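You operate a simulated robot arm through the tools that you are given. There is no shell and no other tool.

The job below is to be done with a simulated robot arm. You get a single attempt, and the scene is never put back.

Task
Slide the blue sensor to 35 and count two cans past it.
Fine: belt switch Off first and left Off; free the sensor's star knob, slide, tighten it; zero the counter, then hold the yellow button till it shows 2.

It is judged by the outcome, as a careful person would: the job done as asked, and still so three seconds after it is handed in. It fails if anything else is knocked over, pushed out of place, dropped, spilled or broken.

Robot
A 7-joint arm with a two-finger parallel gripper, fixed in place. Base frame: the origin is at the foot of the arm, x ahead of it, y to its left, z up. Units: m, degrees, N and s.
Its first joint turns from -149.0 to 149.0 degrees. Payload 3.43 kg.
Tool frame: the origin (TCP) lies between the finger pads and is the grasp point; the fingertips stand 0.03 m ahead of it; z points along the fingers, y is the line along which they close. The gripper opens to 0.094 m. The fingers are 0.028 m wide and 0.01 m thick; the gripper's body (0.05 by 0.096 m) begins 0.055 m behind the TCP.
Orientation is told as [roll, pitch, yaw] about the base's x, y, z axes, in that order, counted from this pose: with the fingers straight down and closing along the base's y, the tool's x points along the base's -x, its y along +y and its z along -z.

Tools
- The arm moves only by the tool drive_tool. Its argument "rows" is text: rows parted by semicolons, each of 7 numbers parted by spaces: the shift along the base's x, y, z in m, then the turn, a rotation vector about the base's x, y, z in degrees, then the opening, from 0 (shut) to 1 (fully open). In form: tx ty tz ax ay az jaw; .... A call has 1 to 20 rows; each row shifts and turns the commanded pose from where the row before left it. A row lasts 0.2 s, in which the tool goes at most 0.05 m and 8.6 degrees; a call with a longer step from one row to the next is refused whole, and so is a gripper value outside its range. Where a pose cannot be reached the arm comes as near as it can. A force on the tool above 90 N (or 10 N above the force at the start of the call, whichever is more), or a blocked arm, ends the call early, and 0.2 s more pass. The fingers move at their own pace (about 0.045 m/s each) and stop on an object; they squeeze with about 23 N. The grip force told is the motor's: it shows also when the fingers shut on nothing. Time passes only in rows, and 0.2 s behind the last, so rows that do not move let the fingers close. The reply holds the time, the measured pose of the TCP, the force on the tool along the base axes, the opening and the grip force, in the units named above and with some noise, with the torque about the TCP (base axes, N m) and any sound that the robot's microphone picked up.
- Cameras (640 x 400 px; columns grow to the right, rows downward): "scene" is fixed at [0.0492, -0.6504, 1.3555]; the picture's right is [0.30, -0.95, 0.00], its down [-0.42, -0.13, -0.90] and it looks along [0.85, 0.27, -0.44] (base axes); focal length 319 px, centre (320, 200). "wrist" rides on the gripper at [0.076, 0.014, -0.103] in the tool frame; the picture's right is [-0.18, 0.98, 0.00], its down [-0.75, -0.14, -0.64] and it looks along [-0.63, -0.12, 0.77] (tool axes); focal length 243 px, centre (320, 200). There is no depth. A picture from a camera that has moved, and an enlarged one, comes with that camera's place and axes in the base frame and with its lens.
- capture(camera): a new picture of that camera. The clock stands still meanwhile.
- inspect(camera, box): a new picture of the part [left, top, right, bottom] of that camera's present view, enlarged. The clock stands still meanwhile.
- sign_off(): hands the job in; it is judged then, once.

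Nothing tells you positions but the pictures and the camera data. Unless the task says otherwise, let go and move clear before handing in.

The tools are called by a JSON object that holds its "method" and its "body". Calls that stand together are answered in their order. drive_tool: Moves the arm, as the interface text tells. Its arguments: {"type":"object","properties":{"rows":{"type":"string"}},"required":["rows"]} The other tools are called the same way: capture (camera) takes a picture; inspect (camera, box) takes an enlarged picture of a part of a camera's view; sign_off () hands the job in.

At the start:

```text
time_s: 0.0
tcp_pos: [0.9838, -0.0785, 1.1757]
tcp_rot: [0.0, 0.0, 0.1]
force: [-0.5, -0.5, 1.0]
wrist_torque: [0.02, -0.02, 0.05]
opening: 0.0942
grasp_force: 0.1
```

scene: 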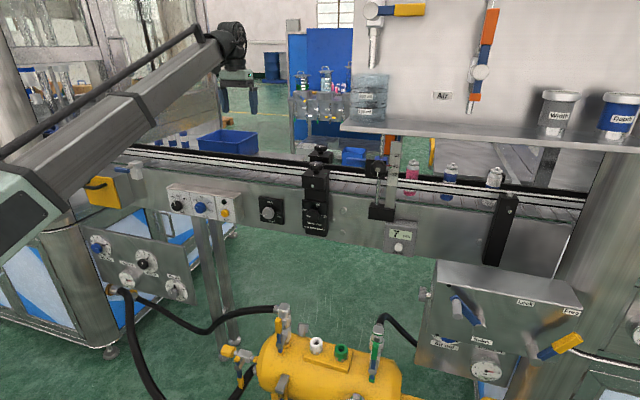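
wrist: 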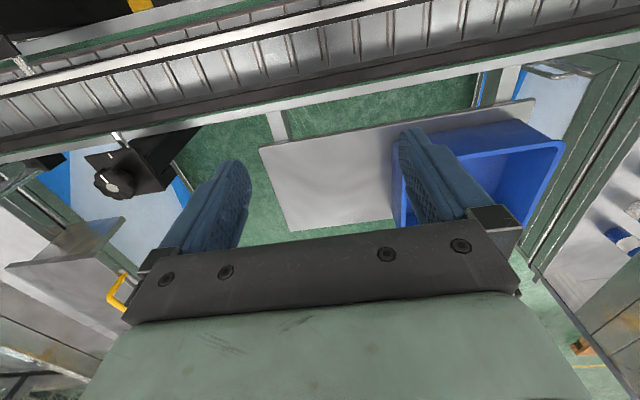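

I see a conveyor with a control panel (knobs and buttons), a black sensor assembly and a counter on its front. I'll look closer at the parts before moving.

{"method": "inspect", "body": {"camera": "scene", "box": [150, 170, 310, 270]}}

{"method": "inspect", "body": {"camera": "scene", "box": [280, 130, 440, 260]}}

{"method": "inspect", "body": {"camera": "scene", "box": [380, 150, 580, 280]}}

{"method": "inspect", "body": {"camera": "scene", "box": [60, 130, 260, 310]}}

```text
4.00 times, centred on (230, 220) of scene
camera zoom: at [0.0492, -0.6504, 1.3555], right [0.3, -0.95, 0.0], down [-0.42, -0.13, -0.9], along [0.85, 0.27, -0.44], focal length 1277 px, centre (680, 120)
```

zoom: 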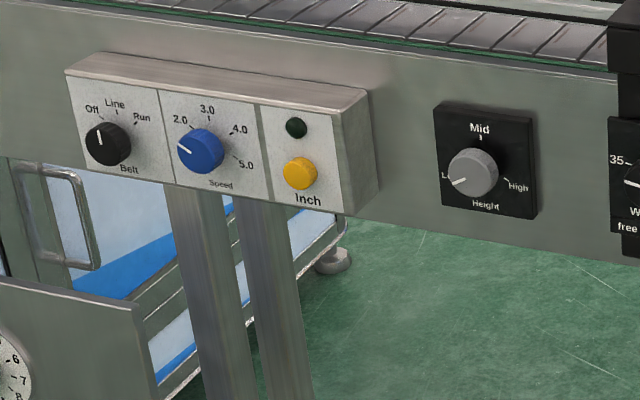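

```text
3.08 times, centred on (360, 195) of scene
camera zoom: at [0.0492, -0.6504, 1.3555], right [0.3, -0.95, 0.0], down [-0.42, -0.13, -0.9], along [0.85, 0.27, -0.44], focal length 982 px, centre (197, 215)
```

zoom: 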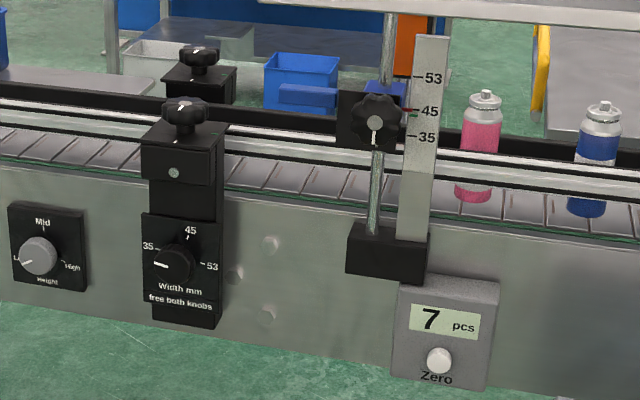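

```text
3.08 times, centred on (480, 215) of scene
camera zoom: at [0.0492, -0.6504, 1.3555], right [0.3, -0.95, 0.0], down [-0.42, -0.13, -0.9], along [0.85, 0.27, -0.44], focal length 982 px, centre (-172, 154)
```

zoom: 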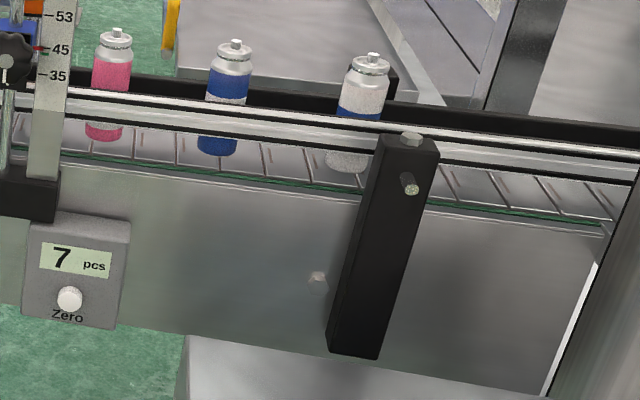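

```text
2.22 times, centred on (160, 220) of scene
camera zoom: at [0.0492, -0.6504, 1.3555], right [0.3, -0.95, 0.0], down [-0.42, -0.13, -0.9], along [0.85, 0.27, -0.44], focal length 709 px, centre (676, 156)
```

zoom: 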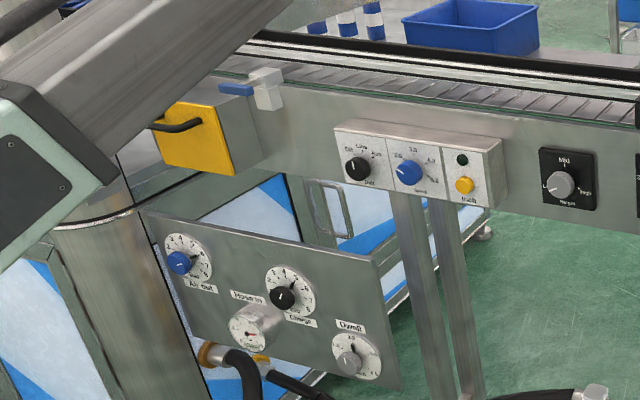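

The belt switch, blue sensor with its star knob and scale, and the counter with a Zero button are all visible. I'll zoom in more to read each one.

{"method": "inspect", "body": {"camera": "scene", "box": [160, 180, 240, 230]}}

{"method": "inspect", "body": {"camera": "scene", "box": [355, 135, 419, 175]}}

{"method": "inspect", "body": {"camera": "scene", "box": [360, 175, 440, 260]}}

{"method": "inspect", "body": {"camera": "wrist", "box": [0, 0, 320, 200]}}

```text
8.00 times, centred on (200, 205) of scene
camera zoom: at [0.0492, -0.6504, 1.3555], right [0.3, -0.95, 0.0], down [-0.42, -0.13, -0.9], along [0.85, 0.27, -0.44], focal length 2554 px, centre (1280, 160)
```

zoom: 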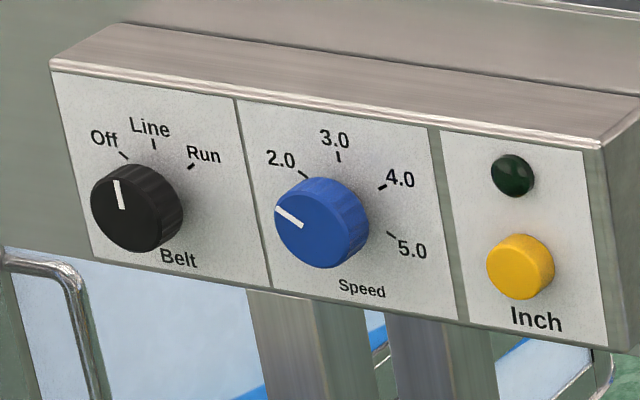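

```text
10.00 times, centred on (387, 155) of scene
camera zoom: at [0.0492, -0.6504, 1.3555], right [0.3, -0.95, 0.0], down [-0.42, -0.13, -0.9], along [0.85, 0.27, -0.44], focal length 3192 px, centre (-350, 650)
```

zoom: 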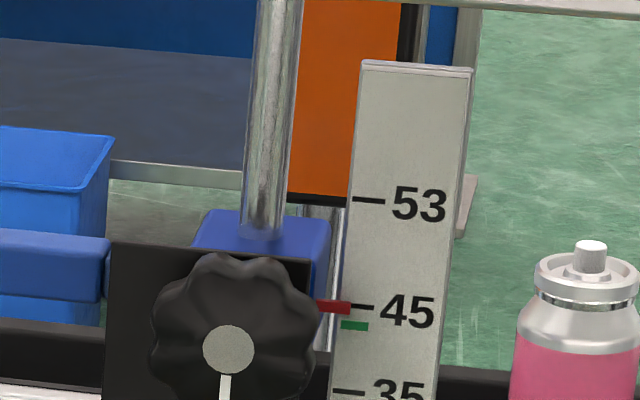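

```text
4.71 times, centred on (400, 218) of scene
camera zoom: at [0.0492, -0.6504, 1.3555], right [0.3, -0.95, 0.0], down [-0.42, -0.13, -0.9], along [0.85, 0.27, -0.44], focal length 1502 px, centre (-56, 118)
```

zoom: 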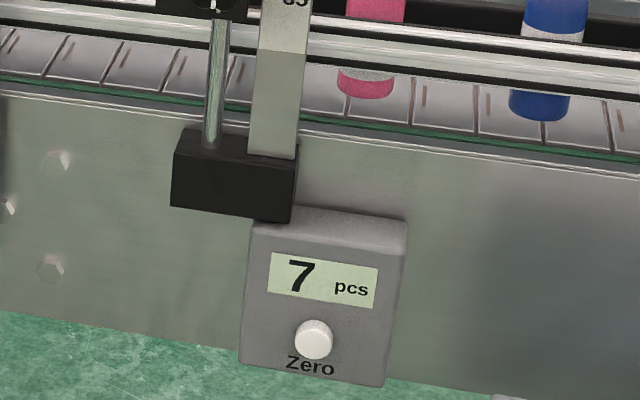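

```text
2.00 times, centred on (160, 100) of wrist
camera zoom: at [0.9087, -0.0639, 1.2762], right [0.18, 0.98, 0.0], down [0.75, -0.14, 0.64], along [0.63, -0.12, -0.77], focal length 485 px, centre (640, 400)
```

zoom: 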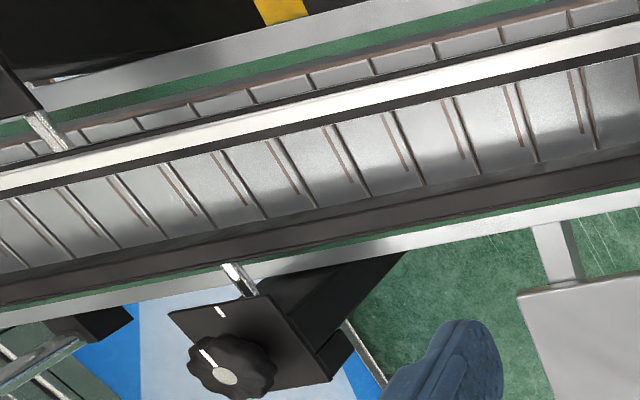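

The belt switch reads between Off and Line (probably Line), the sensor pointer is near 45, and the counter shows 7. I'll back the arm away from the conveyor and tilt the tool forward so the wrist camera can see the front panel.

{"method": "drive_tool", "body": {"rows": "-0.04 0 0 0 0 0 1; -0.04 0 0 0 0 0 1; -0.04 0 0 0 -5 0 1; -0.04 0 0 0 -5 0 1; -0.04 0 0 0 -5 0 1; -0.04 0 0 0 -5 0 1; -0.04 0 0 0 -5 0 1; -0.04 0 0 0 -5 0 1; -0.03 0 0 0 -5 0 1; -0.03 0 0 0 -5 0 1"}}

```text
time_s: 2.2
tcp_pos: [0.6067, -0.0786, 1.1745]
tcp_rot: [0.0, -40.1, 0.1]
force: [0.1, -0.5, -0.4]
wrist_torque: [-0.02, 0.02, 0.01]
opening: 0.094
grasp_force: 0.1
```

{"method": "capture", "body": {"camera": "wrist"}}

{"method": "capture", "body": {"camera": "scene"}}

```text
taken
camera wrist: at [0.4824, -0.064, 1.2037], right [0.14, 0.98, 0.12], down [0.16, -0.14, 0.98], along [0.98, -0.12, -0.18], focal length 243 px, centre (320, 200)
```

wrist: 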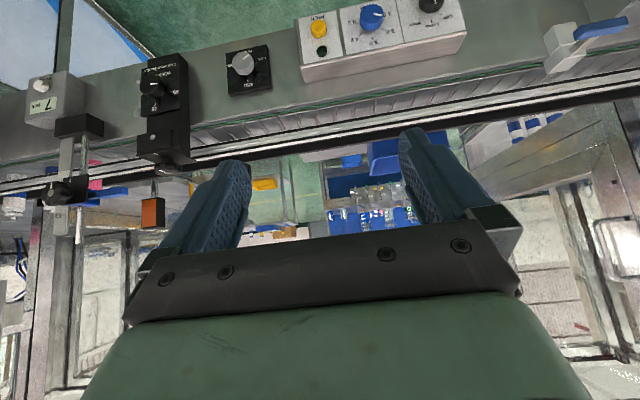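

```text
taken
```

scene: 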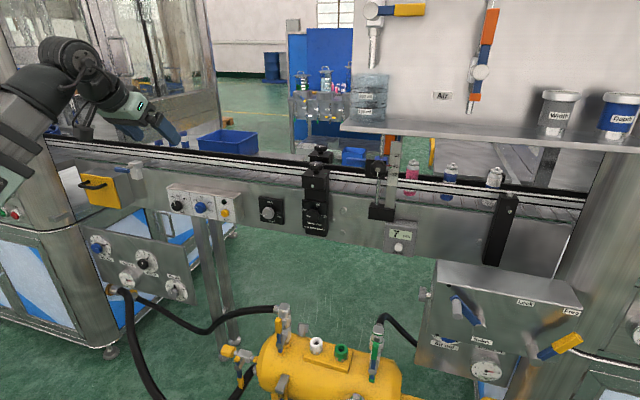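

The wrist camera now sees the whole front panel (upside down). I'll enlarge the key items to locate them from both cameras.

{"method": "inspect", "body": {"camera": "wrist", "box": [0, 50, 200, 250]}}

{"method": "inspect", "body": {"camera": "wrist", "box": [280, 0, 480, 120]}}

{"method": "inspect", "body": {"camera": "wrist", "box": [20, 150, 120, 220]}}

{"method": "inspect", "body": {"camera": "scene", "box": [350, 150, 420, 200]}}

```text
2.00 times, centred on (100, 150) of wrist
camera zoom: at [0.4824, -0.064, 1.2037], right [0.14, 0.98, 0.12], down [0.16, -0.14, 0.98], along [0.98, -0.12, -0.18], focal length 485 px, centre (760, 300)
```

zoom: 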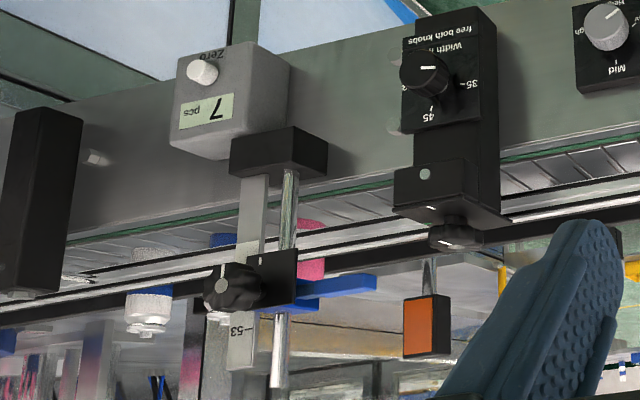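

```text
3.20 times, centred on (380, 60) of wrist
camera zoom: at [0.4824, -0.064, 1.2037], right [0.14, 0.98, 0.12], down [0.16, -0.14, 0.98], along [0.98, -0.12, -0.18], focal length 776 px, centre (128, 648)
```

zoom: 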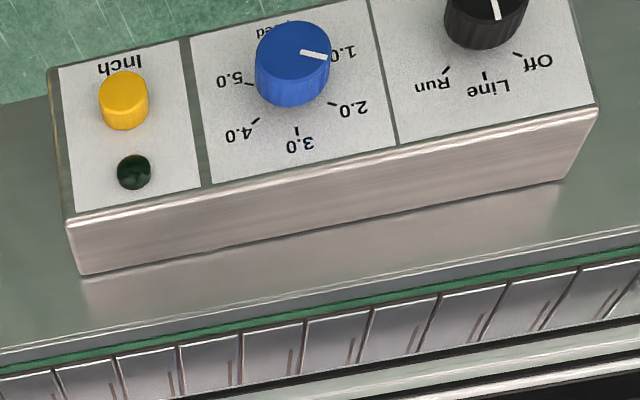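

```text
5.71 times, centred on (70, 185) of wrist
camera zoom: at [0.4824, -0.064, 1.2037], right [0.14, 0.98, 0.12], down [0.16, -0.14, 0.98], along [0.98, -0.12, -0.18], focal length 1386 px, centre (1749, 286)
```

zoom: 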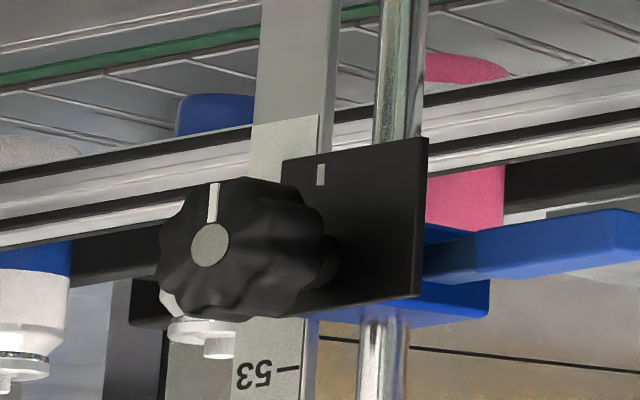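

```text
8.00 times, centred on (385, 175) of scene
camera zoom: at [0.0492, -0.6504, 1.3555], right [0.3, -0.95, 0.0], down [-0.42, -0.13, -0.9], along [0.85, 0.27, -0.44], focal length 2554 px, centre (-200, 400)
```

zoom: 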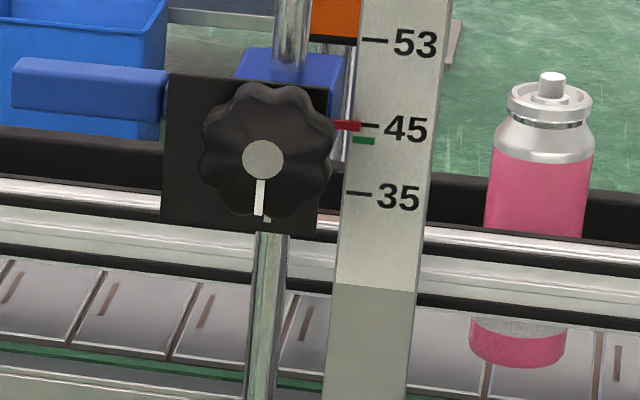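

I estimate the star knob hub at about (0.82, -0.56, 1.06), Zero button (0.84, -0.635, 0.827), Inch button (0.82, -0.076, 0.855), and the belt switch near (0.81, 0.10, 0.86). Next I'll tilt down and move left to look at the belt switch and the dial panel below it.

{"method": "drive_tool", "body": {"rows": "0 0.04 0 0 6 0 1; 0 0.04 0 0 6 0 1; 0 0.04 0 0 6 0 1; 0 0.04 0 0 6 0 1; 0 0 0 0 0 0 1"}}

{"method": "capture", "body": {"camera": "wrist"}}

{"method": "capture", "body": {"camera": "scene"}}

```text
time_s: 3.4
tcp_pos: [0.6054, 0.0812, 1.1737]
tcp_rot: [0.0, -15.9, 0.0]
force: [0.4, -0.5, -0.1]
wrist_torque: [0.0, 0.02, -0.02]
opening: 0.0941
grasp_force: 0.1
```

```text
taken
camera wrist: at [0.504, 0.0965, 1.2502], right [0.18, 0.98, 0.05], down [0.55, -0.14, 0.82], along [0.82, -0.12, -0.56], focal length 243 px, centre (320, 200)
```

wrist: 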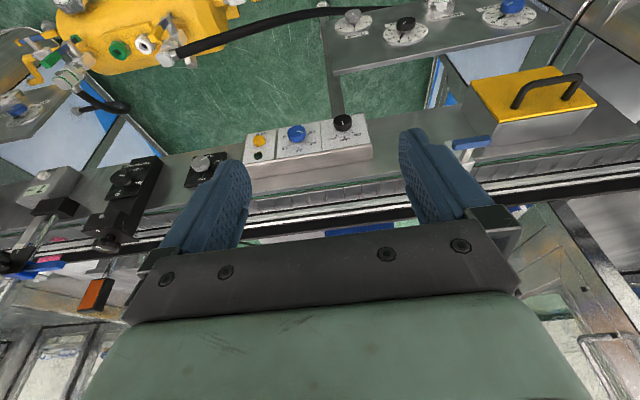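

```text
taken
```

scene: 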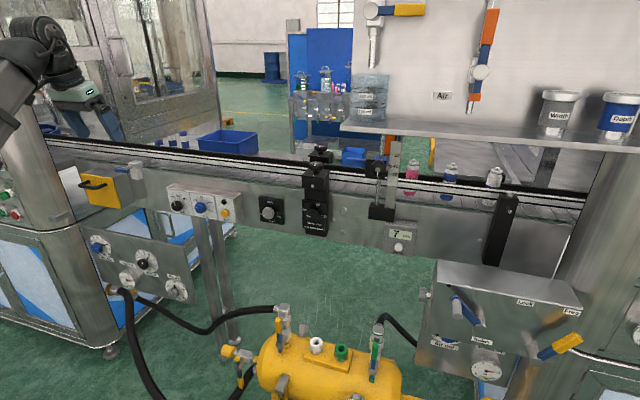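

{"method": "inspect", "body": {"camera": "wrist", "box": [240, 100, 400, 200]}}

{"method": "inspect", "body": {"camera": "wrist", "box": [310, 0, 640, 200]}}

```text
4.00 times, centred on (320, 150) of wrist
camera zoom: at [0.504, 0.0965, 1.2502], right [0.18, 0.98, 0.05], down [0.55, -0.14, 0.82], along [0.82, -0.12, -0.56], focal length 970 px, centre (320, 400)
```

zoom: 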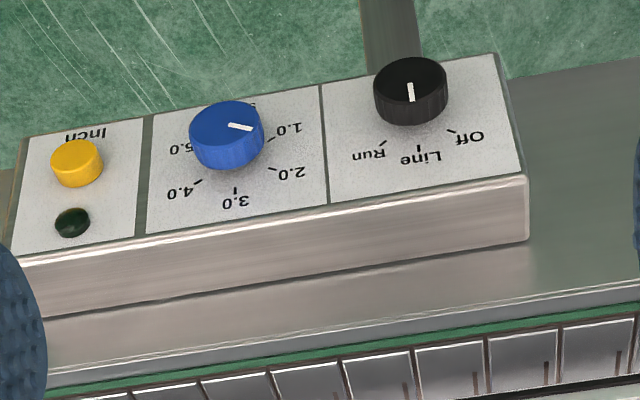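

```text
1.94 times, centred on (475, 100) of wrist
camera zoom: at [0.504, 0.0965, 1.2502], right [0.18, 0.98, 0.05], down [0.55, -0.14, 0.82], along [0.82, -0.12, -0.56], focal length 470 px, centre (19, 394)
```

zoom: 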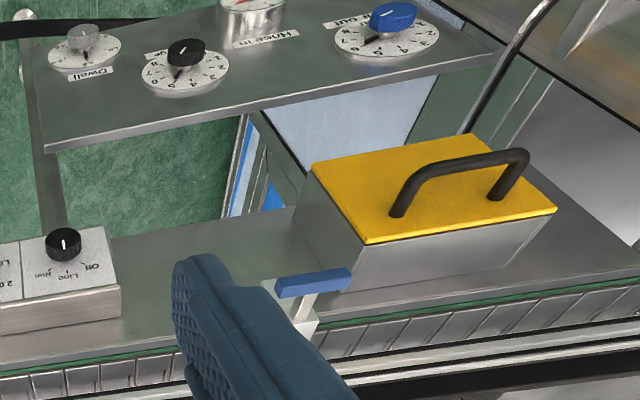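

The belt switch points at Line, so it has to turn left to Off. The dial panel is well below my work area. I'll bring the tool horizontal in front of the belt switch at about (0.805, 0.104, 0.863).

{"method": "drive_tool", "body": {"rows": "0 0.0024 -0.02 0 -7.4 0 0.65; 0 0.0024 -0.02 0 -7.4 0 0.65; 0 0.0024 -0.03 0 -7.4 0 0.65; 0 0.0024 -0.03 0 -7.4 0 0.65; 0.01 0.0024 -0.03 0 -7.4 0 0.65; 0.01 0.0024 -0.03 0 -7.4 0 0.65; 0.01 0.0024 -0.03 0 -7.4 0 0.65; 0.01 0.0024 -0.03 0 -7.4 0 0.65; 0.02 0.0024 -0.04 0 -7.4 0 0.65; 0.02 0.0024 -0.04 0 -7.5 0 0.65; 0 0 0 0 0 0 0.65"}}

{"method": "capture", "body": {"camera": "wrist"}}

{"method": "capture", "body": {"camera": "scene"}}

```text
time_s: 5.8
tcp_pos: [0.7726, 0.1298, 0.9055]
tcp_rot: [78.7, -89.5, -78.8]
force: [0.2, 1.1, 0.5]
wrist_torque: [-0.04, 0.05, -0.03]
opening: 0.061
grasp_force: 0.1
out of reach, approached as far as the arm can: row 4, 5, 6, 7, 8
```

```text
taken
camera wrist: at [0.6701, 0.1448, 0.8287], right [0.0, 0.98, 0.19], down [-0.64, -0.15, 0.75], along [0.77, -0.12, 0.63], focal length 243 px, centre (320, 200)
```

wrist: 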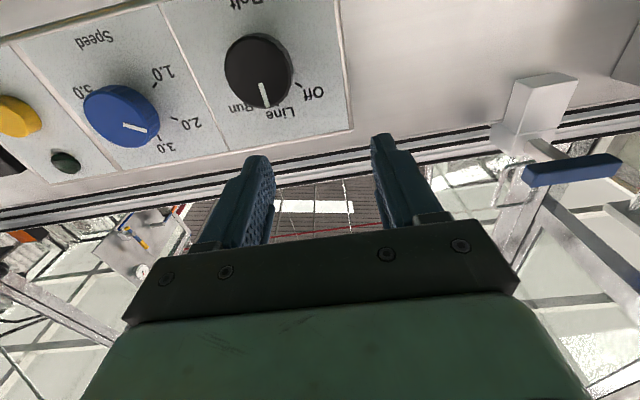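

```text
taken
```

scene: 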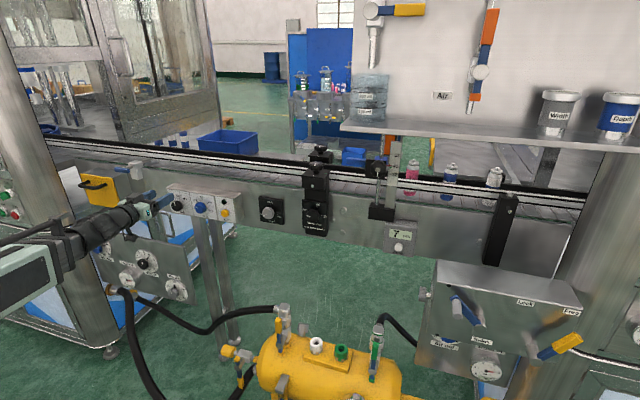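

The tool is now horizontal just left of and above the belt switch, with the camera looking from below. I'll zoom in to line up precisely.

{"method": "inspect", "body": {"camera": "wrist", "box": [180, 20, 340, 120]}}

{"method": "inspect", "body": {"camera": "scene", "box": [130, 170, 226, 230]}}

```text
4.00 times, centred on (260, 70) of wrist
camera zoom: at [0.6701, 0.1448, 0.8287], right [0.0, 0.98, 0.19], down [-0.64, -0.15, 0.75], along [0.77, -0.12, 0.63], focal length 970 px, centre (560, 720)
```

zoom: 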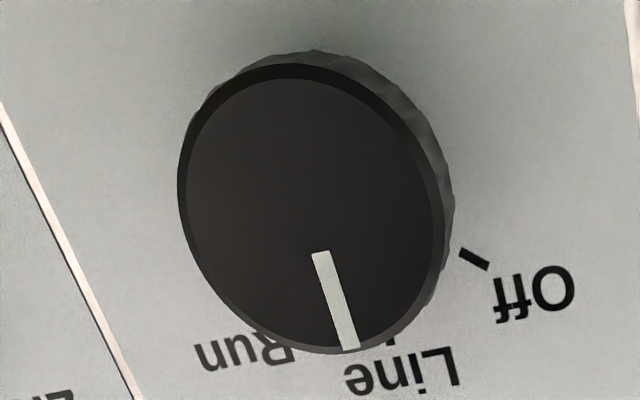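

```text
6.67 times, centred on (178, 200) of scene
camera zoom: at [0.0492, -0.6504, 1.3555], right [0.3, -0.95, 0.0], down [-0.42, -0.13, -0.9], along [0.85, 0.27, -0.44], focal length 2128 px, centre (1267, 200)
```

zoom: 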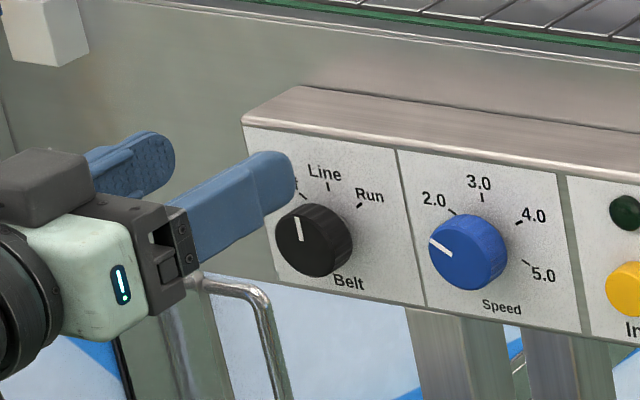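

The switch face is at about (0.814, 0.107, 0.853) with the panel at x≈0.836. I'll move the open fingers to straddle the knob, staying in front of it, and check.

{"method": "drive_tool", "body": {"rows": "0 -0.0076 -0.0177 0 0 0 0.65; 0 -0.0076 -0.0177 0 0 0 0.65; 0 -0.0076 -0.0176 0 0 0 0.65; 0 0 0 0 0 0 0.65"}}

{"method": "capture", "body": {"camera": "wrist"}}

{"method": "inspect", "body": {"camera": "scene", "box": [130, 170, 226, 230]}}

```text
time_s: 6.8
tcp_pos: [0.7724, 0.1042, 0.8542]
tcp_rot: [166.8, -89.9, -166.7]
force: [0.0, 0.7, 0.7]
wrist_torque: [0.0, 0.0, 0.01]
opening: 0.0612
grasp_force: 0.0
```

```text
taken
camera wrist: at [0.6707, 0.1203, 0.7766], right [0.0, 0.98, 0.18], down [-0.64, -0.14, 0.75], along [0.77, -0.12, 0.63], focal length 243 px, centre (320, 200)
```

wrist: 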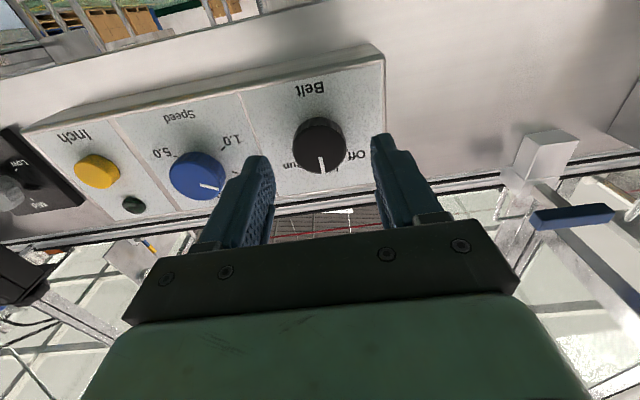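

```text
6.67 times, centred on (178, 200) of scene
camera zoom: at [0.0492, -0.6504, 1.3555], right [0.3, -0.95, 0.0], down [-0.42, -0.13, -0.9], along [0.85, 0.27, -0.44], focal length 2128 px, centre (1267, 200)
```

zoom: 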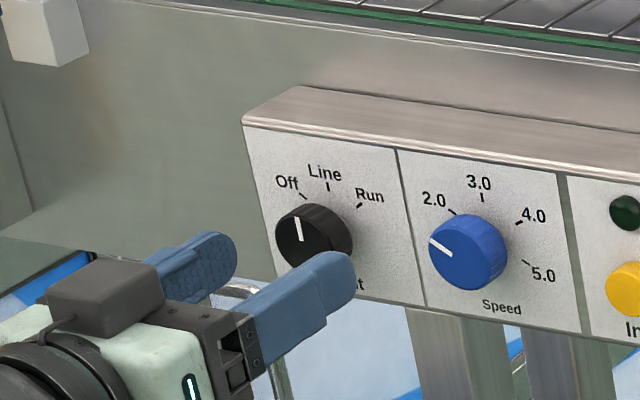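

{"method": "inspect", "body": {"camera": "wrist", "box": [240, 80, 400, 180]}}

```text
4.00 times, centred on (320, 130) of wrist
camera zoom: at [0.6707, 0.1203, 0.7766], right [0.0, 0.98, 0.18], down [-0.64, -0.14, 0.75], along [0.77, -0.12, 0.63], focal length 970 px, centre (320, 480)
```

zoom: 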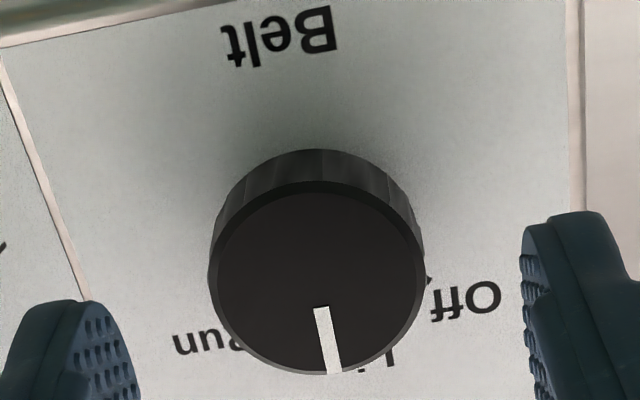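

The fingers straddle the knob correctly. I'll advance 25 mm with a small correction, and close on the knob.

{"method": "drive_tool", "body": {"rows": "0.009 0.001 -0.001 0 0 0 0.65; 0.008 0.001 -0.0015 0 0 0 0.65; 0.008 0 0 0 0 0 0.65; 0 0 0 0 0 0 0.65; 0 0 0 0 0 0 0; 0 0 0 0 0 0 0; 0 0 0 0 0 0 0; 0 0 0 0 0 0 0"}}

{"method": "capture", "body": {"camera": "wrist"}}

{"method": "inspect", "body": {"camera": "scene", "box": [130, 170, 226, 230]}}

```text
time_s: 8.6
tcp_pos: [0.7987, 0.1052, 0.8522]
tcp_rot: [146.7, -89.8, -146.9]
force: [1.5, -25.7, -2.9]
wrist_torque: [0.06, 0.24, -0.71]
opening: 0.0352
grasp_force: 45.3
```

```text
taken
camera wrist: at [0.6964, 0.1201, 0.7754], right [0.0, 0.98, 0.19], down [-0.64, -0.14, 0.75], along [0.76, -0.12, 0.63], focal length 243 px, centre (320, 200)
```

wrist: 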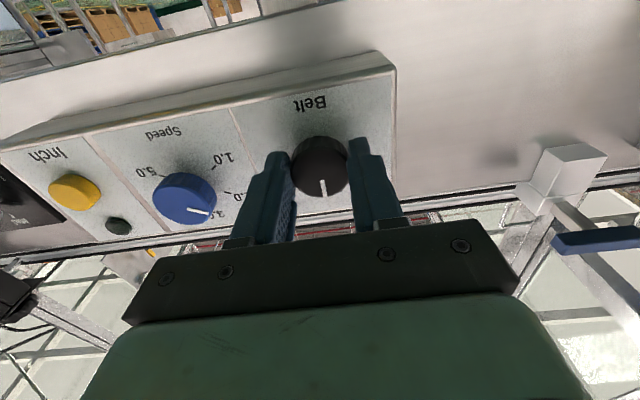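

```text
6.67 times, centred on (178, 200) of scene
camera zoom: at [0.0492, -0.6504, 1.3555], right [0.3, -0.95, 0.0], down [-0.42, -0.13, -0.9], along [0.85, 0.27, -0.44], focal length 2128 px, centre (1267, 200)
```

zoom: 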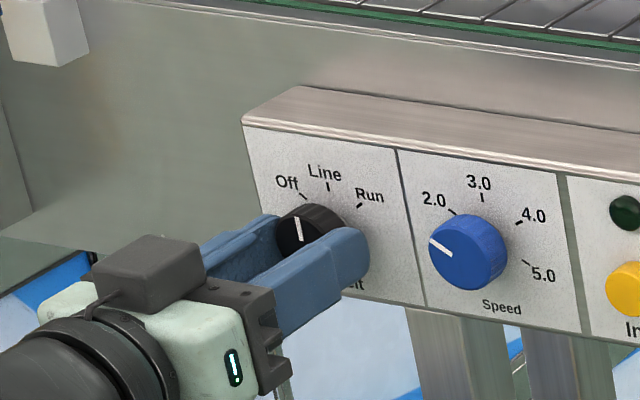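

Gripped, though a sideways force of about 26 N says I'm slightly off centre. I'll nudge toward -y to relieve it before turning.

{"method": "drive_tool", "body": {"rows": "0 -0.001 0 0 0 0 0; 0 -0.0005 0 0 0 0 0; 0 0 0 0 0 0 0"}}

```text
time_s: 9.4
tcp_pos: [0.7983, 0.1037, 0.8518]
tcp_rot: [-111.1, -90.0, 111.2]
force: [-7.2, -7.7, -9.3]
wrist_torque: [0.0, -1.05, -0.16]
opening: 0.0352
grasp_force: 45.1
```

The side load dropped. Now I'll turn the switch left (counter-clockwise from the front) by about 45° to Off.

{"method": "drive_tool", "body": {"rows": "0 0 0 -7.5 0 0 0; 0 0 0 -7.5 0 0 0; 0 0 0 -7.5 0 0 0; 0 0 0 -7.5 0 0 0; 0 0 0 -7.5 0 0 0; 0 0 0 -7.5 0 0 0; 0 0 0 0 0 0 0"}}

{"method": "capture", "body": {"camera": "wrist"}}

{"method": "inspect", "body": {"camera": "scene", "box": [130, 170, 226, 230]}}

```text
time_s: 11.0
tcp_pos: [0.7992, 0.1026, 0.853]
tcp_rot: [-90.3, -45.0, 90.2]
force: [-10.6, -22.7, 2.9]
wrist_torque: [-0.01, -0.45, -0.21]
opening: 0.0351
grasp_force: 45.1
```

```text
taken
camera wrist: at [0.6964, 0.0601, 0.7882], right [0.0, 0.82, -0.57], down [-0.64, 0.43, 0.63], along [0.77, 0.36, 0.53], focal length 243 px, centre (320, 200)
```

wrist: 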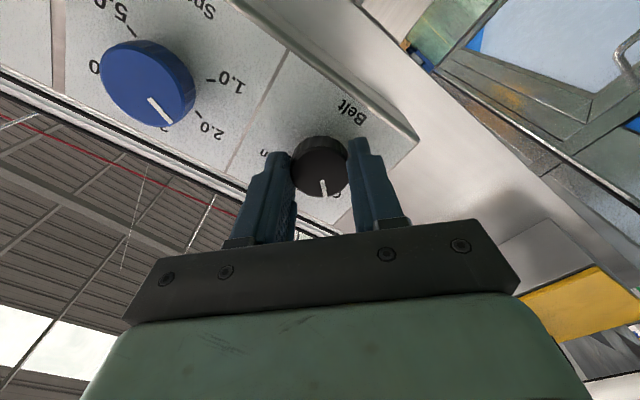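

```text
6.67 times, centred on (178, 200) of scene
camera zoom: at [0.0492, -0.6504, 1.3555], right [0.3, -0.95, 0.0], down [-0.42, -0.13, -0.9], along [0.85, 0.27, -0.44], focal length 2128 px, centre (1267, 200)
```

zoom: 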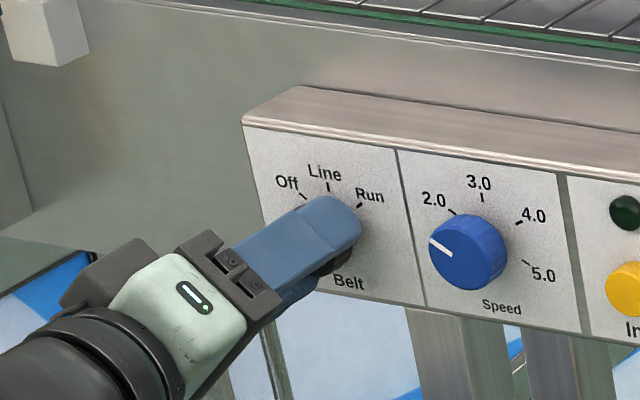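

{"method": "inspect", "body": {"camera": "wrist", "box": [250, 80, 410, 220]}}

```text
2.86 times, centred on (330, 150) of wrist
camera zoom: at [0.6964, 0.0601, 0.7882], right [0.0, 0.82, -0.57], down [-0.64, 0.43, 0.63], along [0.77, 0.36, 0.53], focal length 693 px, centre (291, 343)
```

zoom: 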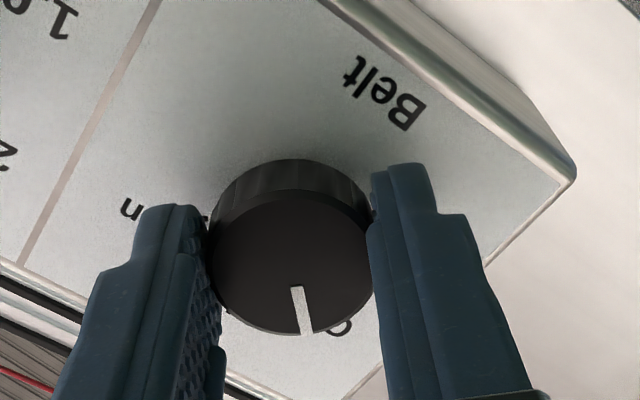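

The switch turned with the fingers and its mark now sits by the "Off" label. I'll release and back off slightly to verify.

{"method": "drive_tool", "body": {"rows": "0 0 0 0 0 0 0.6; 0 0 0 0 0 0 0.6; 0 0 0 0 0 0 0.6; -0.015 0 0 0 0 0 0.6; -0.015 0 0 0 0 0 0.6; 0 0 0 0 0 0 0.6"}}

{"method": "inspect", "body": {"camera": "wrist", "box": [230, 60, 410, 200]}}

{"method": "inspect", "body": {"camera": "scene", "box": [130, 170, 226, 230]}}

```text
time_s: 12.4
tcp_pos: [0.7689, 0.1048, 0.8527]
tcp_rot: [-90.1, -45.0, 90.2]
force: [0.5, -0.4, 0.1]
wrist_torque: [0.04, 0.03, 0.0]
opening: 0.0563
grasp_force: 0.0
```

```text
2.86 times, centred on (320, 130) of wrist
camera zoom: at [0.6668, 0.0604, 0.7877], right [0.0, 0.83, -0.56], down [-0.64, 0.43, 0.63], along [0.77, 0.36, 0.53], focal length 693 px, centre (320, 400)
```

zoom: 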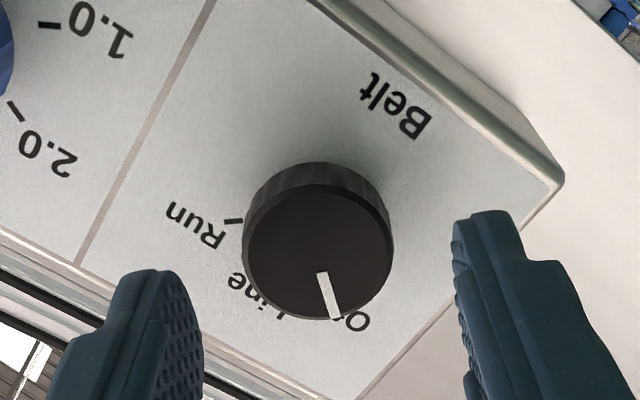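

```text
6.67 times, centred on (178, 200) of scene
camera zoom: at [0.0492, -0.6504, 1.3555], right [0.3, -0.95, 0.0], down [-0.42, -0.13, -0.9], along [0.85, 0.27, -0.44], focal length 2128 px, centre (1267, 200)
```

zoom: 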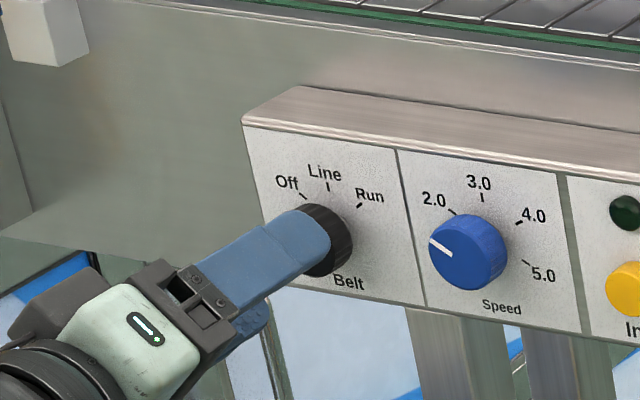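

The mark direction works out to about 49° from vertical, matching the Off tick. I'll retreat and confirm with the scene camera before going to the sensor.

{"method": "drive_tool", "body": {"rows": "-0.02 -0.02 0.02 0 0 0 0.6; -0.02 -0.04 0.02 7.5 0 0 0.6; 0 -0.045 0.02 7.5 0 0 0.6; 0 -0.045 0.02 7.5 0 0 0.6; 0 -0.045 0.02 7.5 0 0 0.6; 0 -0.045 0.02 7.5 0 0 0.6; 0 0 0 0 0 0 0.6"}}

{"method": "inspect", "body": {"camera": "scene", "box": [150, 170, 246, 230]}}

{"method": "capture", "body": {"camera": "scene"}}

{"method": "capture", "body": {"camera": "wrist"}}

```text
time_s: 14.0
tcp_pos: [0.758, -0.0255, 0.9926]
tcp_rot: [-88.2, -82.6, 86.0]
force: [0.2, -0.3, -0.5]
wrist_torque: [-0.01, -0.01, -0.01]
opening: 0.0564
grasp_force: 0.1
out of reach, approached as far as the arm can: row 2, 3, 4, 5, 6
```

```text
6.67 times, centred on (198, 200) of scene
camera zoom: at [0.0492, -0.6504, 1.3555], right [0.3, -0.95, 0.0], down [-0.42, -0.13, -0.9], along [0.85, 0.27, -0.44], focal length 2128 px, centre (1133, 200)
```

zoom: 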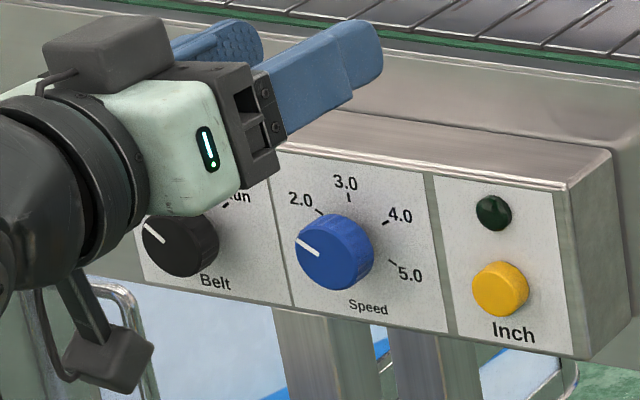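

```text
taken
```

scene: 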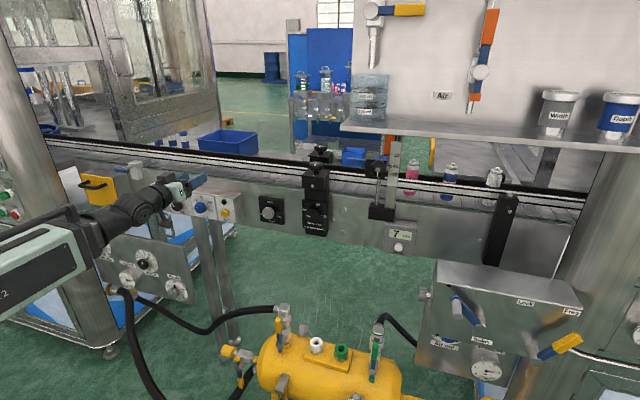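

```text
taken
camera wrist: at [0.6551, -0.0177, 0.9156], right [0.04, 1.0, 0.06], down [-0.64, -0.02, 0.77], along [0.77, -0.07, 0.64], focal length 243 px, centre (320, 200)
```

wrist: 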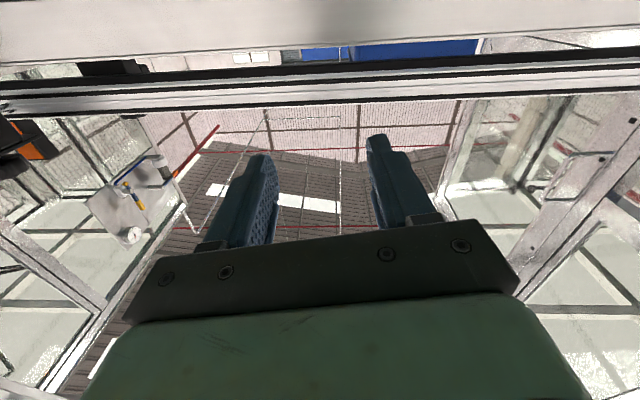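

The scene camera confirms the belt switch points to Off. Now I'll carry the tool right and up toward the star knob, staying in front of everything.

{"method": "drive_tool", "body": {"rows": "0 -0.04 0.01 0 0 0 0.8; 0 -0.045 0.01 0 0 0 0.8; 0 -0.045 0.01 0 0 0 0.8; 0 -0.045 0.01 7.5 0 0 0.8; 0 -0.045 0.01 7.5 0 0 0.8; 0 -0.045 0.01 7.5 0 0 0.8; 0 -0.045 0.01 7.5 0 0 0.8; 0 0 0 0 0 0 0.8"}}

{"method": "capture", "body": {"camera": "scene"}}

{"method": "capture", "body": {"camera": "wrist"}}

```text
time_s: 15.8
tcp_pos: [0.7584, -0.3369, 1.0639]
tcp_rot: [90.1, -67.3, -90.2]
force: [1.1, -0.3, 0.7]
wrist_torque: [0.03, -0.04, 0.01]
opening: 0.075
grasp_force: 0.1
out of reach, approached as far as the arm can: row 1
```

```text
taken
```

scene: 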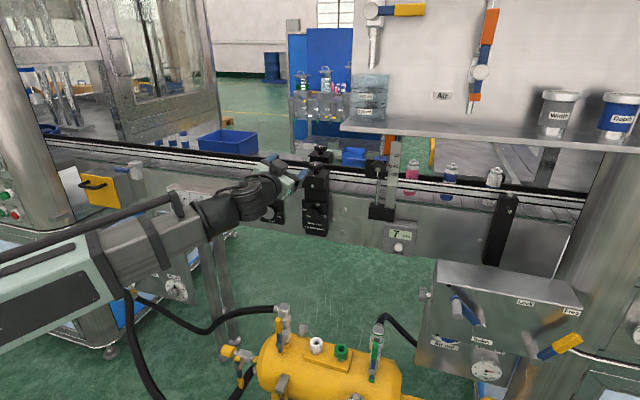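

```text
taken
camera wrist: at [0.656, -0.2937, 0.9982], right [0.0, 0.84, 0.55], down [-0.64, -0.42, 0.64], along [0.77, -0.35, 0.54], focal length 243 px, centre (320, 200)
```

wrist: 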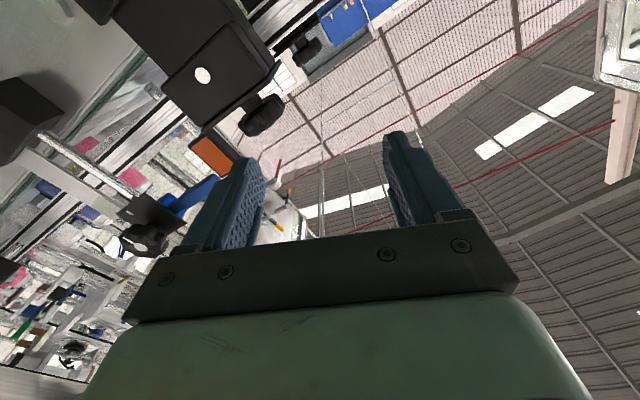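

The tool is clear of the width bracket and the star knob is ahead on the right. I'll continue to in front of the star knob at (0.818, -0.560, 1.063), rolled 45° to leave turning room.

{"method": "drive_tool", "body": {"rows": "0 -0.045 0 7.5 0 0 0.8; 0 -0.045 0 7.5 0 0 0.8; 0 -0.045 0 7.5 0 0 0.8; 0 -0.045 0 0 0 0 0.8; 0 -0.043 0 0 0 0 0.8; 0 0 0 0 0 0 0.8"}}

{"method": "capture", "body": {"camera": "scene"}}

{"method": "capture", "body": {"camera": "wrist"}}

```text
time_s: 17.2
tcp_pos: [0.7592, -0.5595, 1.0642]
tcp_rot: [90.1, -45.0, -90.1]
force: [-0.3, -0.3, -0.8]
wrist_torque: [-0.01, 0.0, -0.01]
opening: 0.0753
grasp_force: 0.0
```

```text
taken
```

scene: 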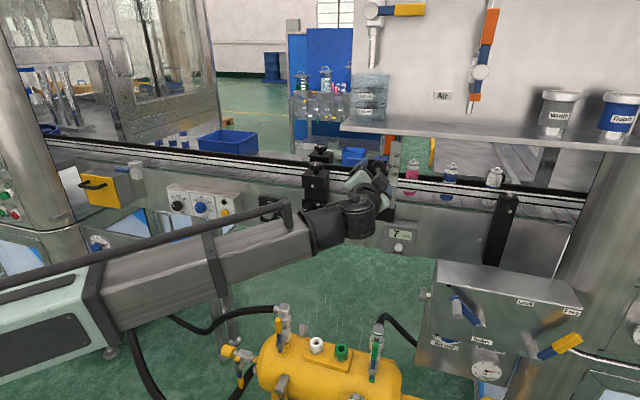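

```text
taken
camera wrist: at [0.657, -0.4948, 1.02], right [0.0, 0.56, 0.83], down [-0.64, -0.63, 0.43], along [0.77, -0.53, 0.36], focal length 243 px, centre (320, 200)
```

wrist: 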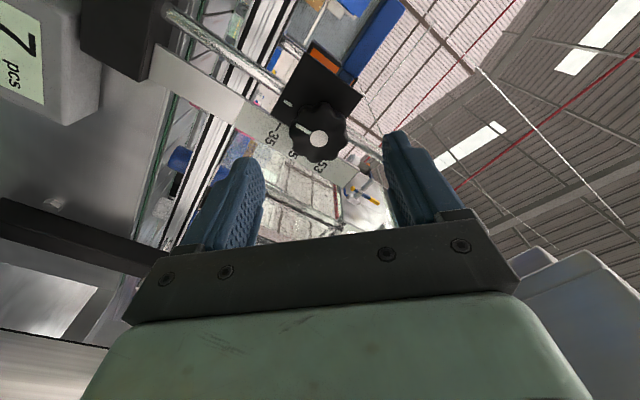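

{"method": "inspect", "body": {"camera": "wrist", "box": [240, 70, 400, 190]}}

{"method": "inspect", "body": {"camera": "scene", "box": [330, 130, 426, 190]}}

```text
3.33 times, centred on (320, 130) of wrist
camera zoom: at [0.657, -0.4948, 1.02], right [0.0, 0.56, 0.83], down [-0.64, -0.63, 0.43], along [0.77, -0.53, 0.36], focal length 809 px, centre (320, 433)
```

zoom: 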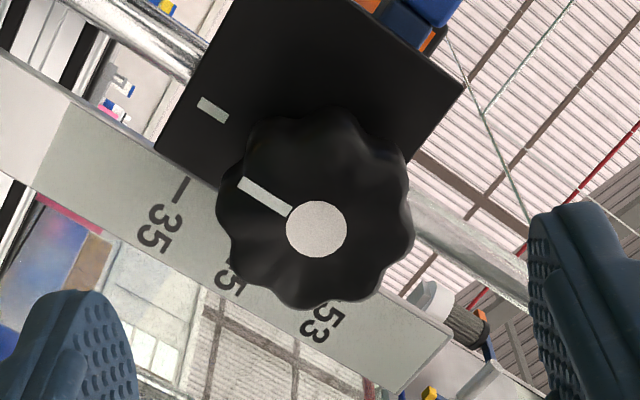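

```text
6.67 times, centred on (378, 160) of scene
camera zoom: at [0.0492, -0.6504, 1.3555], right [0.3, -0.95, 0.0], down [-0.42, -0.13, -0.9], along [0.85, 0.27, -0.44], focal length 2128 px, centre (-67, 467)
```

zoom: 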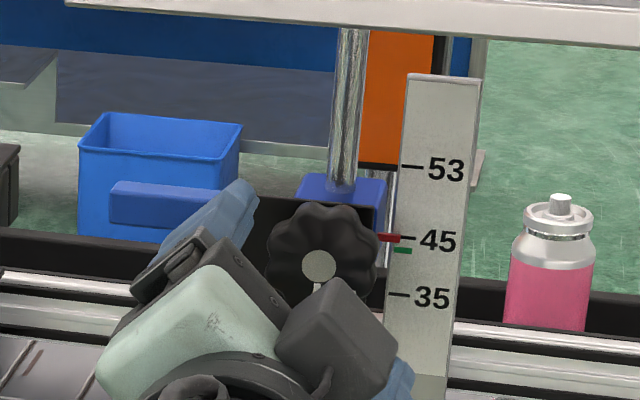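

The tool is centred on the star knob within about 1 mm. I'll advance 45 mm so the pads span it, and close.

{"method": "drive_tool", "body": {"rows": "0.015 0 -0.001 0 0 0 0.8; 0.015 0 0 0 0 0 0.8; 0.014 0 0 0 0 0 0.8; 0 0 0 0 0 0 0.8; 0 0 0 0 0 0 0.3; 0 0 0 0 0 0 0.3; 0 0 0 0 0 0 0.3; 0 0 0 0 0 0 0.3"}}

{"method": "capture", "body": {"camera": "wrist"}}

{"method": "inspect", "body": {"camera": "scene", "box": [330, 130, 426, 190]}}

```text
time_s: 19.0
tcp_pos: [0.8034, -0.5591, 1.0622]
tcp_rot: [90.2, -45.0, -90.1]
force: [3.5, 7.0, 9.3]
wrist_torque: [0.02, -0.7, 0.08]
opening: 0.0421
grasp_force: 44.6
```

```text
taken
camera wrist: at [0.7018, -0.4949, 1.0185], right [0.0, 0.56, 0.83], down [-0.64, -0.63, 0.43], along [0.77, -0.53, 0.36], focal length 243 px, centre (320, 200)
```

wrist: 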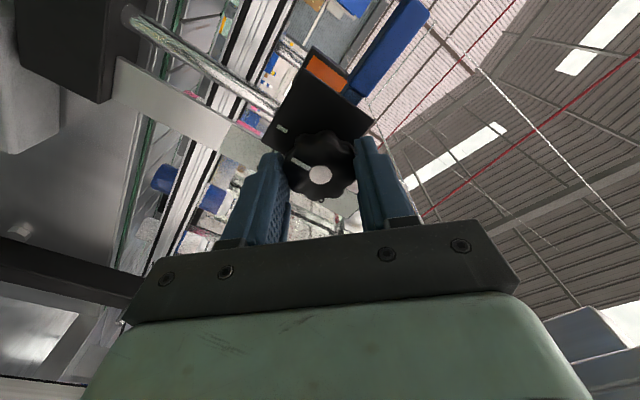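

```text
6.67 times, centred on (378, 160) of scene
camera zoom: at [0.0492, -0.6504, 1.3555], right [0.3, -0.95, 0.0], down [-0.42, -0.13, -0.9], along [0.85, 0.27, -0.44], focal length 2128 px, centre (-67, 467)
```

zoom: 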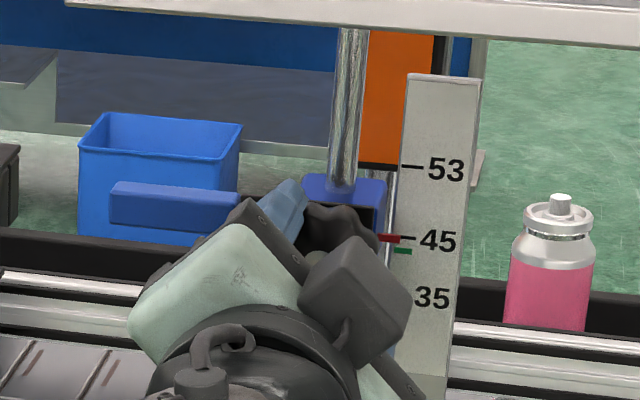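

Gripped cleanly with little side load. Now I'll turn it counter-clockwise to free it, checking after 45°.

{"method": "drive_tool", "body": {"rows": "0 0 0 -7.5 0 0 0; 0 0 0 -7.5 0 0 0; 0 0 0 -7.5 0 0 0; 0 0 0 -7.5 0 0 0; 0 0 0 -7.5 0 0 0; 0 0 0 -7.5 0 0 0; 0 0 0 0 0 0 0"}}

{"method": "inspect", "body": {"camera": "wrist", "box": [220, 80, 420, 220]}}

{"method": "inspect", "body": {"camera": "scene", "box": [330, 130, 426, 190]}}

```text
time_s: 20.6
tcp_pos: [0.8041, -0.5599, 1.0623]
tcp_rot: [-111.0, -89.9, 111.0]
force: [7.1, 2.1, 1.5]
wrist_torque: [-0.03, 0.1, -0.09]
opening: 0.0419
grasp_force: 44.2
```

```text
2.86 times, centred on (320, 150) of wrist
camera zoom: at [0.7017, -0.5455, 0.9851], right [0.0, 0.98, 0.18], down [-0.64, -0.14, 0.75], along [0.77, -0.12, 0.63], focal length 693 px, centre (320, 343)
```

zoom: 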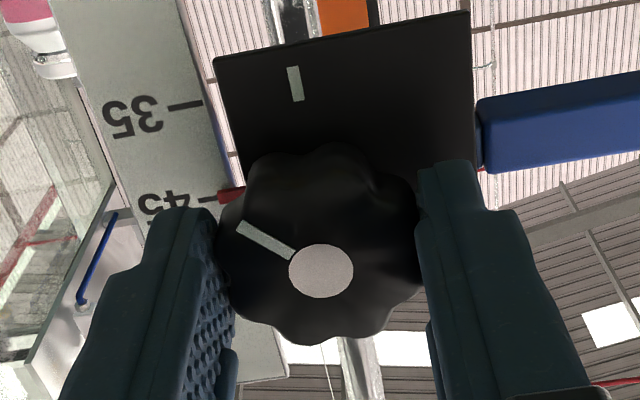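

```text
6.67 times, centred on (378, 160) of scene
camera zoom: at [0.0492, -0.6504, 1.3555], right [0.3, -0.95, 0.0], down [-0.42, -0.13, -0.9], along [0.85, 0.27, -0.44], focal length 2128 px, centre (-67, 467)
```

zoom: 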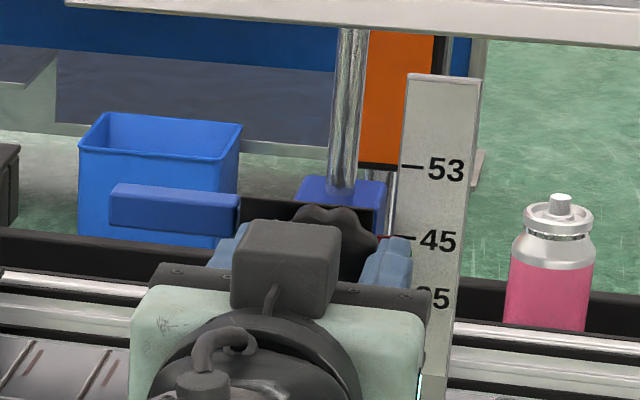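

The knob turned 45° with the fingers (its mark has left the plate's mark). I'll turn a further 45° to be sure it is free.

{"method": "drive_tool", "body": {"rows": "0 0 0 -7.5 0 0 0; 0 0 0 -7.5 0 0 0; 0 0 0 -7.5 0 0 0; 0 0 0 -7.5 0 0 0; 0 0 0 -7.5 0 0 0; 0 0 0 -7.5 0 0 0; 0 0 0 0 0 0 0"}}

{"method": "inspect", "body": {"camera": "wrist", "box": [220, 80, 420, 220]}}

{"method": "inspect", "body": {"camera": "scene", "box": [330, 130, 426, 190]}}

```text
time_s: 22.2
tcp_pos: [0.8044, -0.5592, 1.0618]
tcp_rot: [-90.2, -44.9, 90.1]
force: [12.5, -9.0, 0.9]
wrist_torque: [-0.05, -0.52, -0.25]
opening: 0.0424
grasp_force: 44.8
```

```text
2.86 times, centred on (320, 150) of wrist
camera zoom: at [0.7017, -0.6044, 0.9975], right [0.0, 0.82, -0.57], down [-0.64, 0.43, 0.63], along [0.77, 0.36, 0.53], focal length 693 px, centre (320, 343)
```

zoom: 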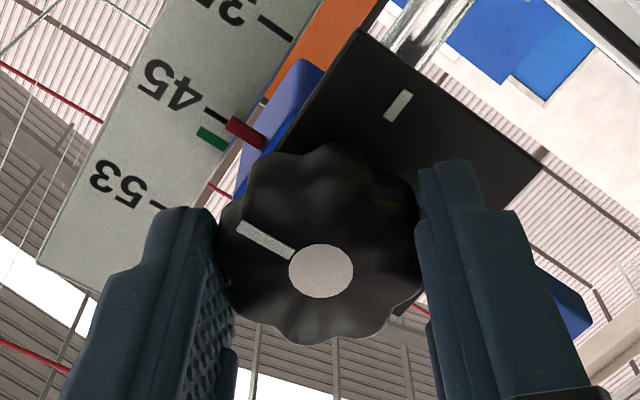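

```text
6.67 times, centred on (378, 160) of scene
camera zoom: at [0.0492, -0.6504, 1.3555], right [0.3, -0.95, 0.0], down [-0.42, -0.13, -0.9], along [0.85, 0.27, -0.44], focal length 2128 px, centre (-67, 467)
```

zoom: 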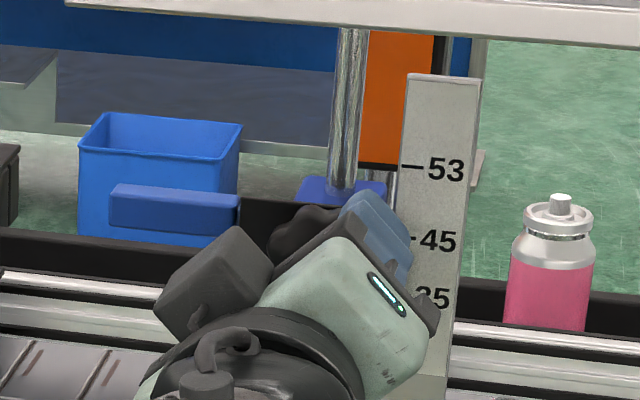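

The knob has turned 90° and the red pointer is visible beside the 45 tick. I'll try sliding down a little and watch the force.

{"method": "drive_tool", "body": {"rows": "0 0 -0.003 0 0 0 0; 0 0 -0.003 0 0 0 0; 0 0 0 0 0 0 0"}}

{"method": "inspect", "body": {"camera": "wrist", "box": [220, 80, 420, 220]}}

```text
time_s: 23.0
tcp_pos: [0.8041, -0.56, 1.0559]
tcp_rot: [-90.0, -45.0, 90.0]
force: [17.8, -14.3, 1.4]
wrist_torque: [0.02, -0.13, -0.02]
opening: 0.0418
grasp_force: 45.2
```

```text
2.86 times, centred on (320, 150) of wrist
camera zoom: at [0.7016, -0.6043, 0.9919], right [0.0, 0.83, -0.56], down [-0.64, 0.43, 0.63], along [0.77, 0.36, 0.53], focal length 693 px, centre (320, 343)
```

zoom: 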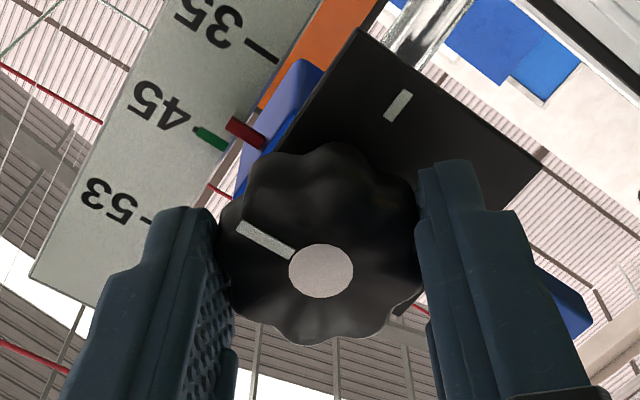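

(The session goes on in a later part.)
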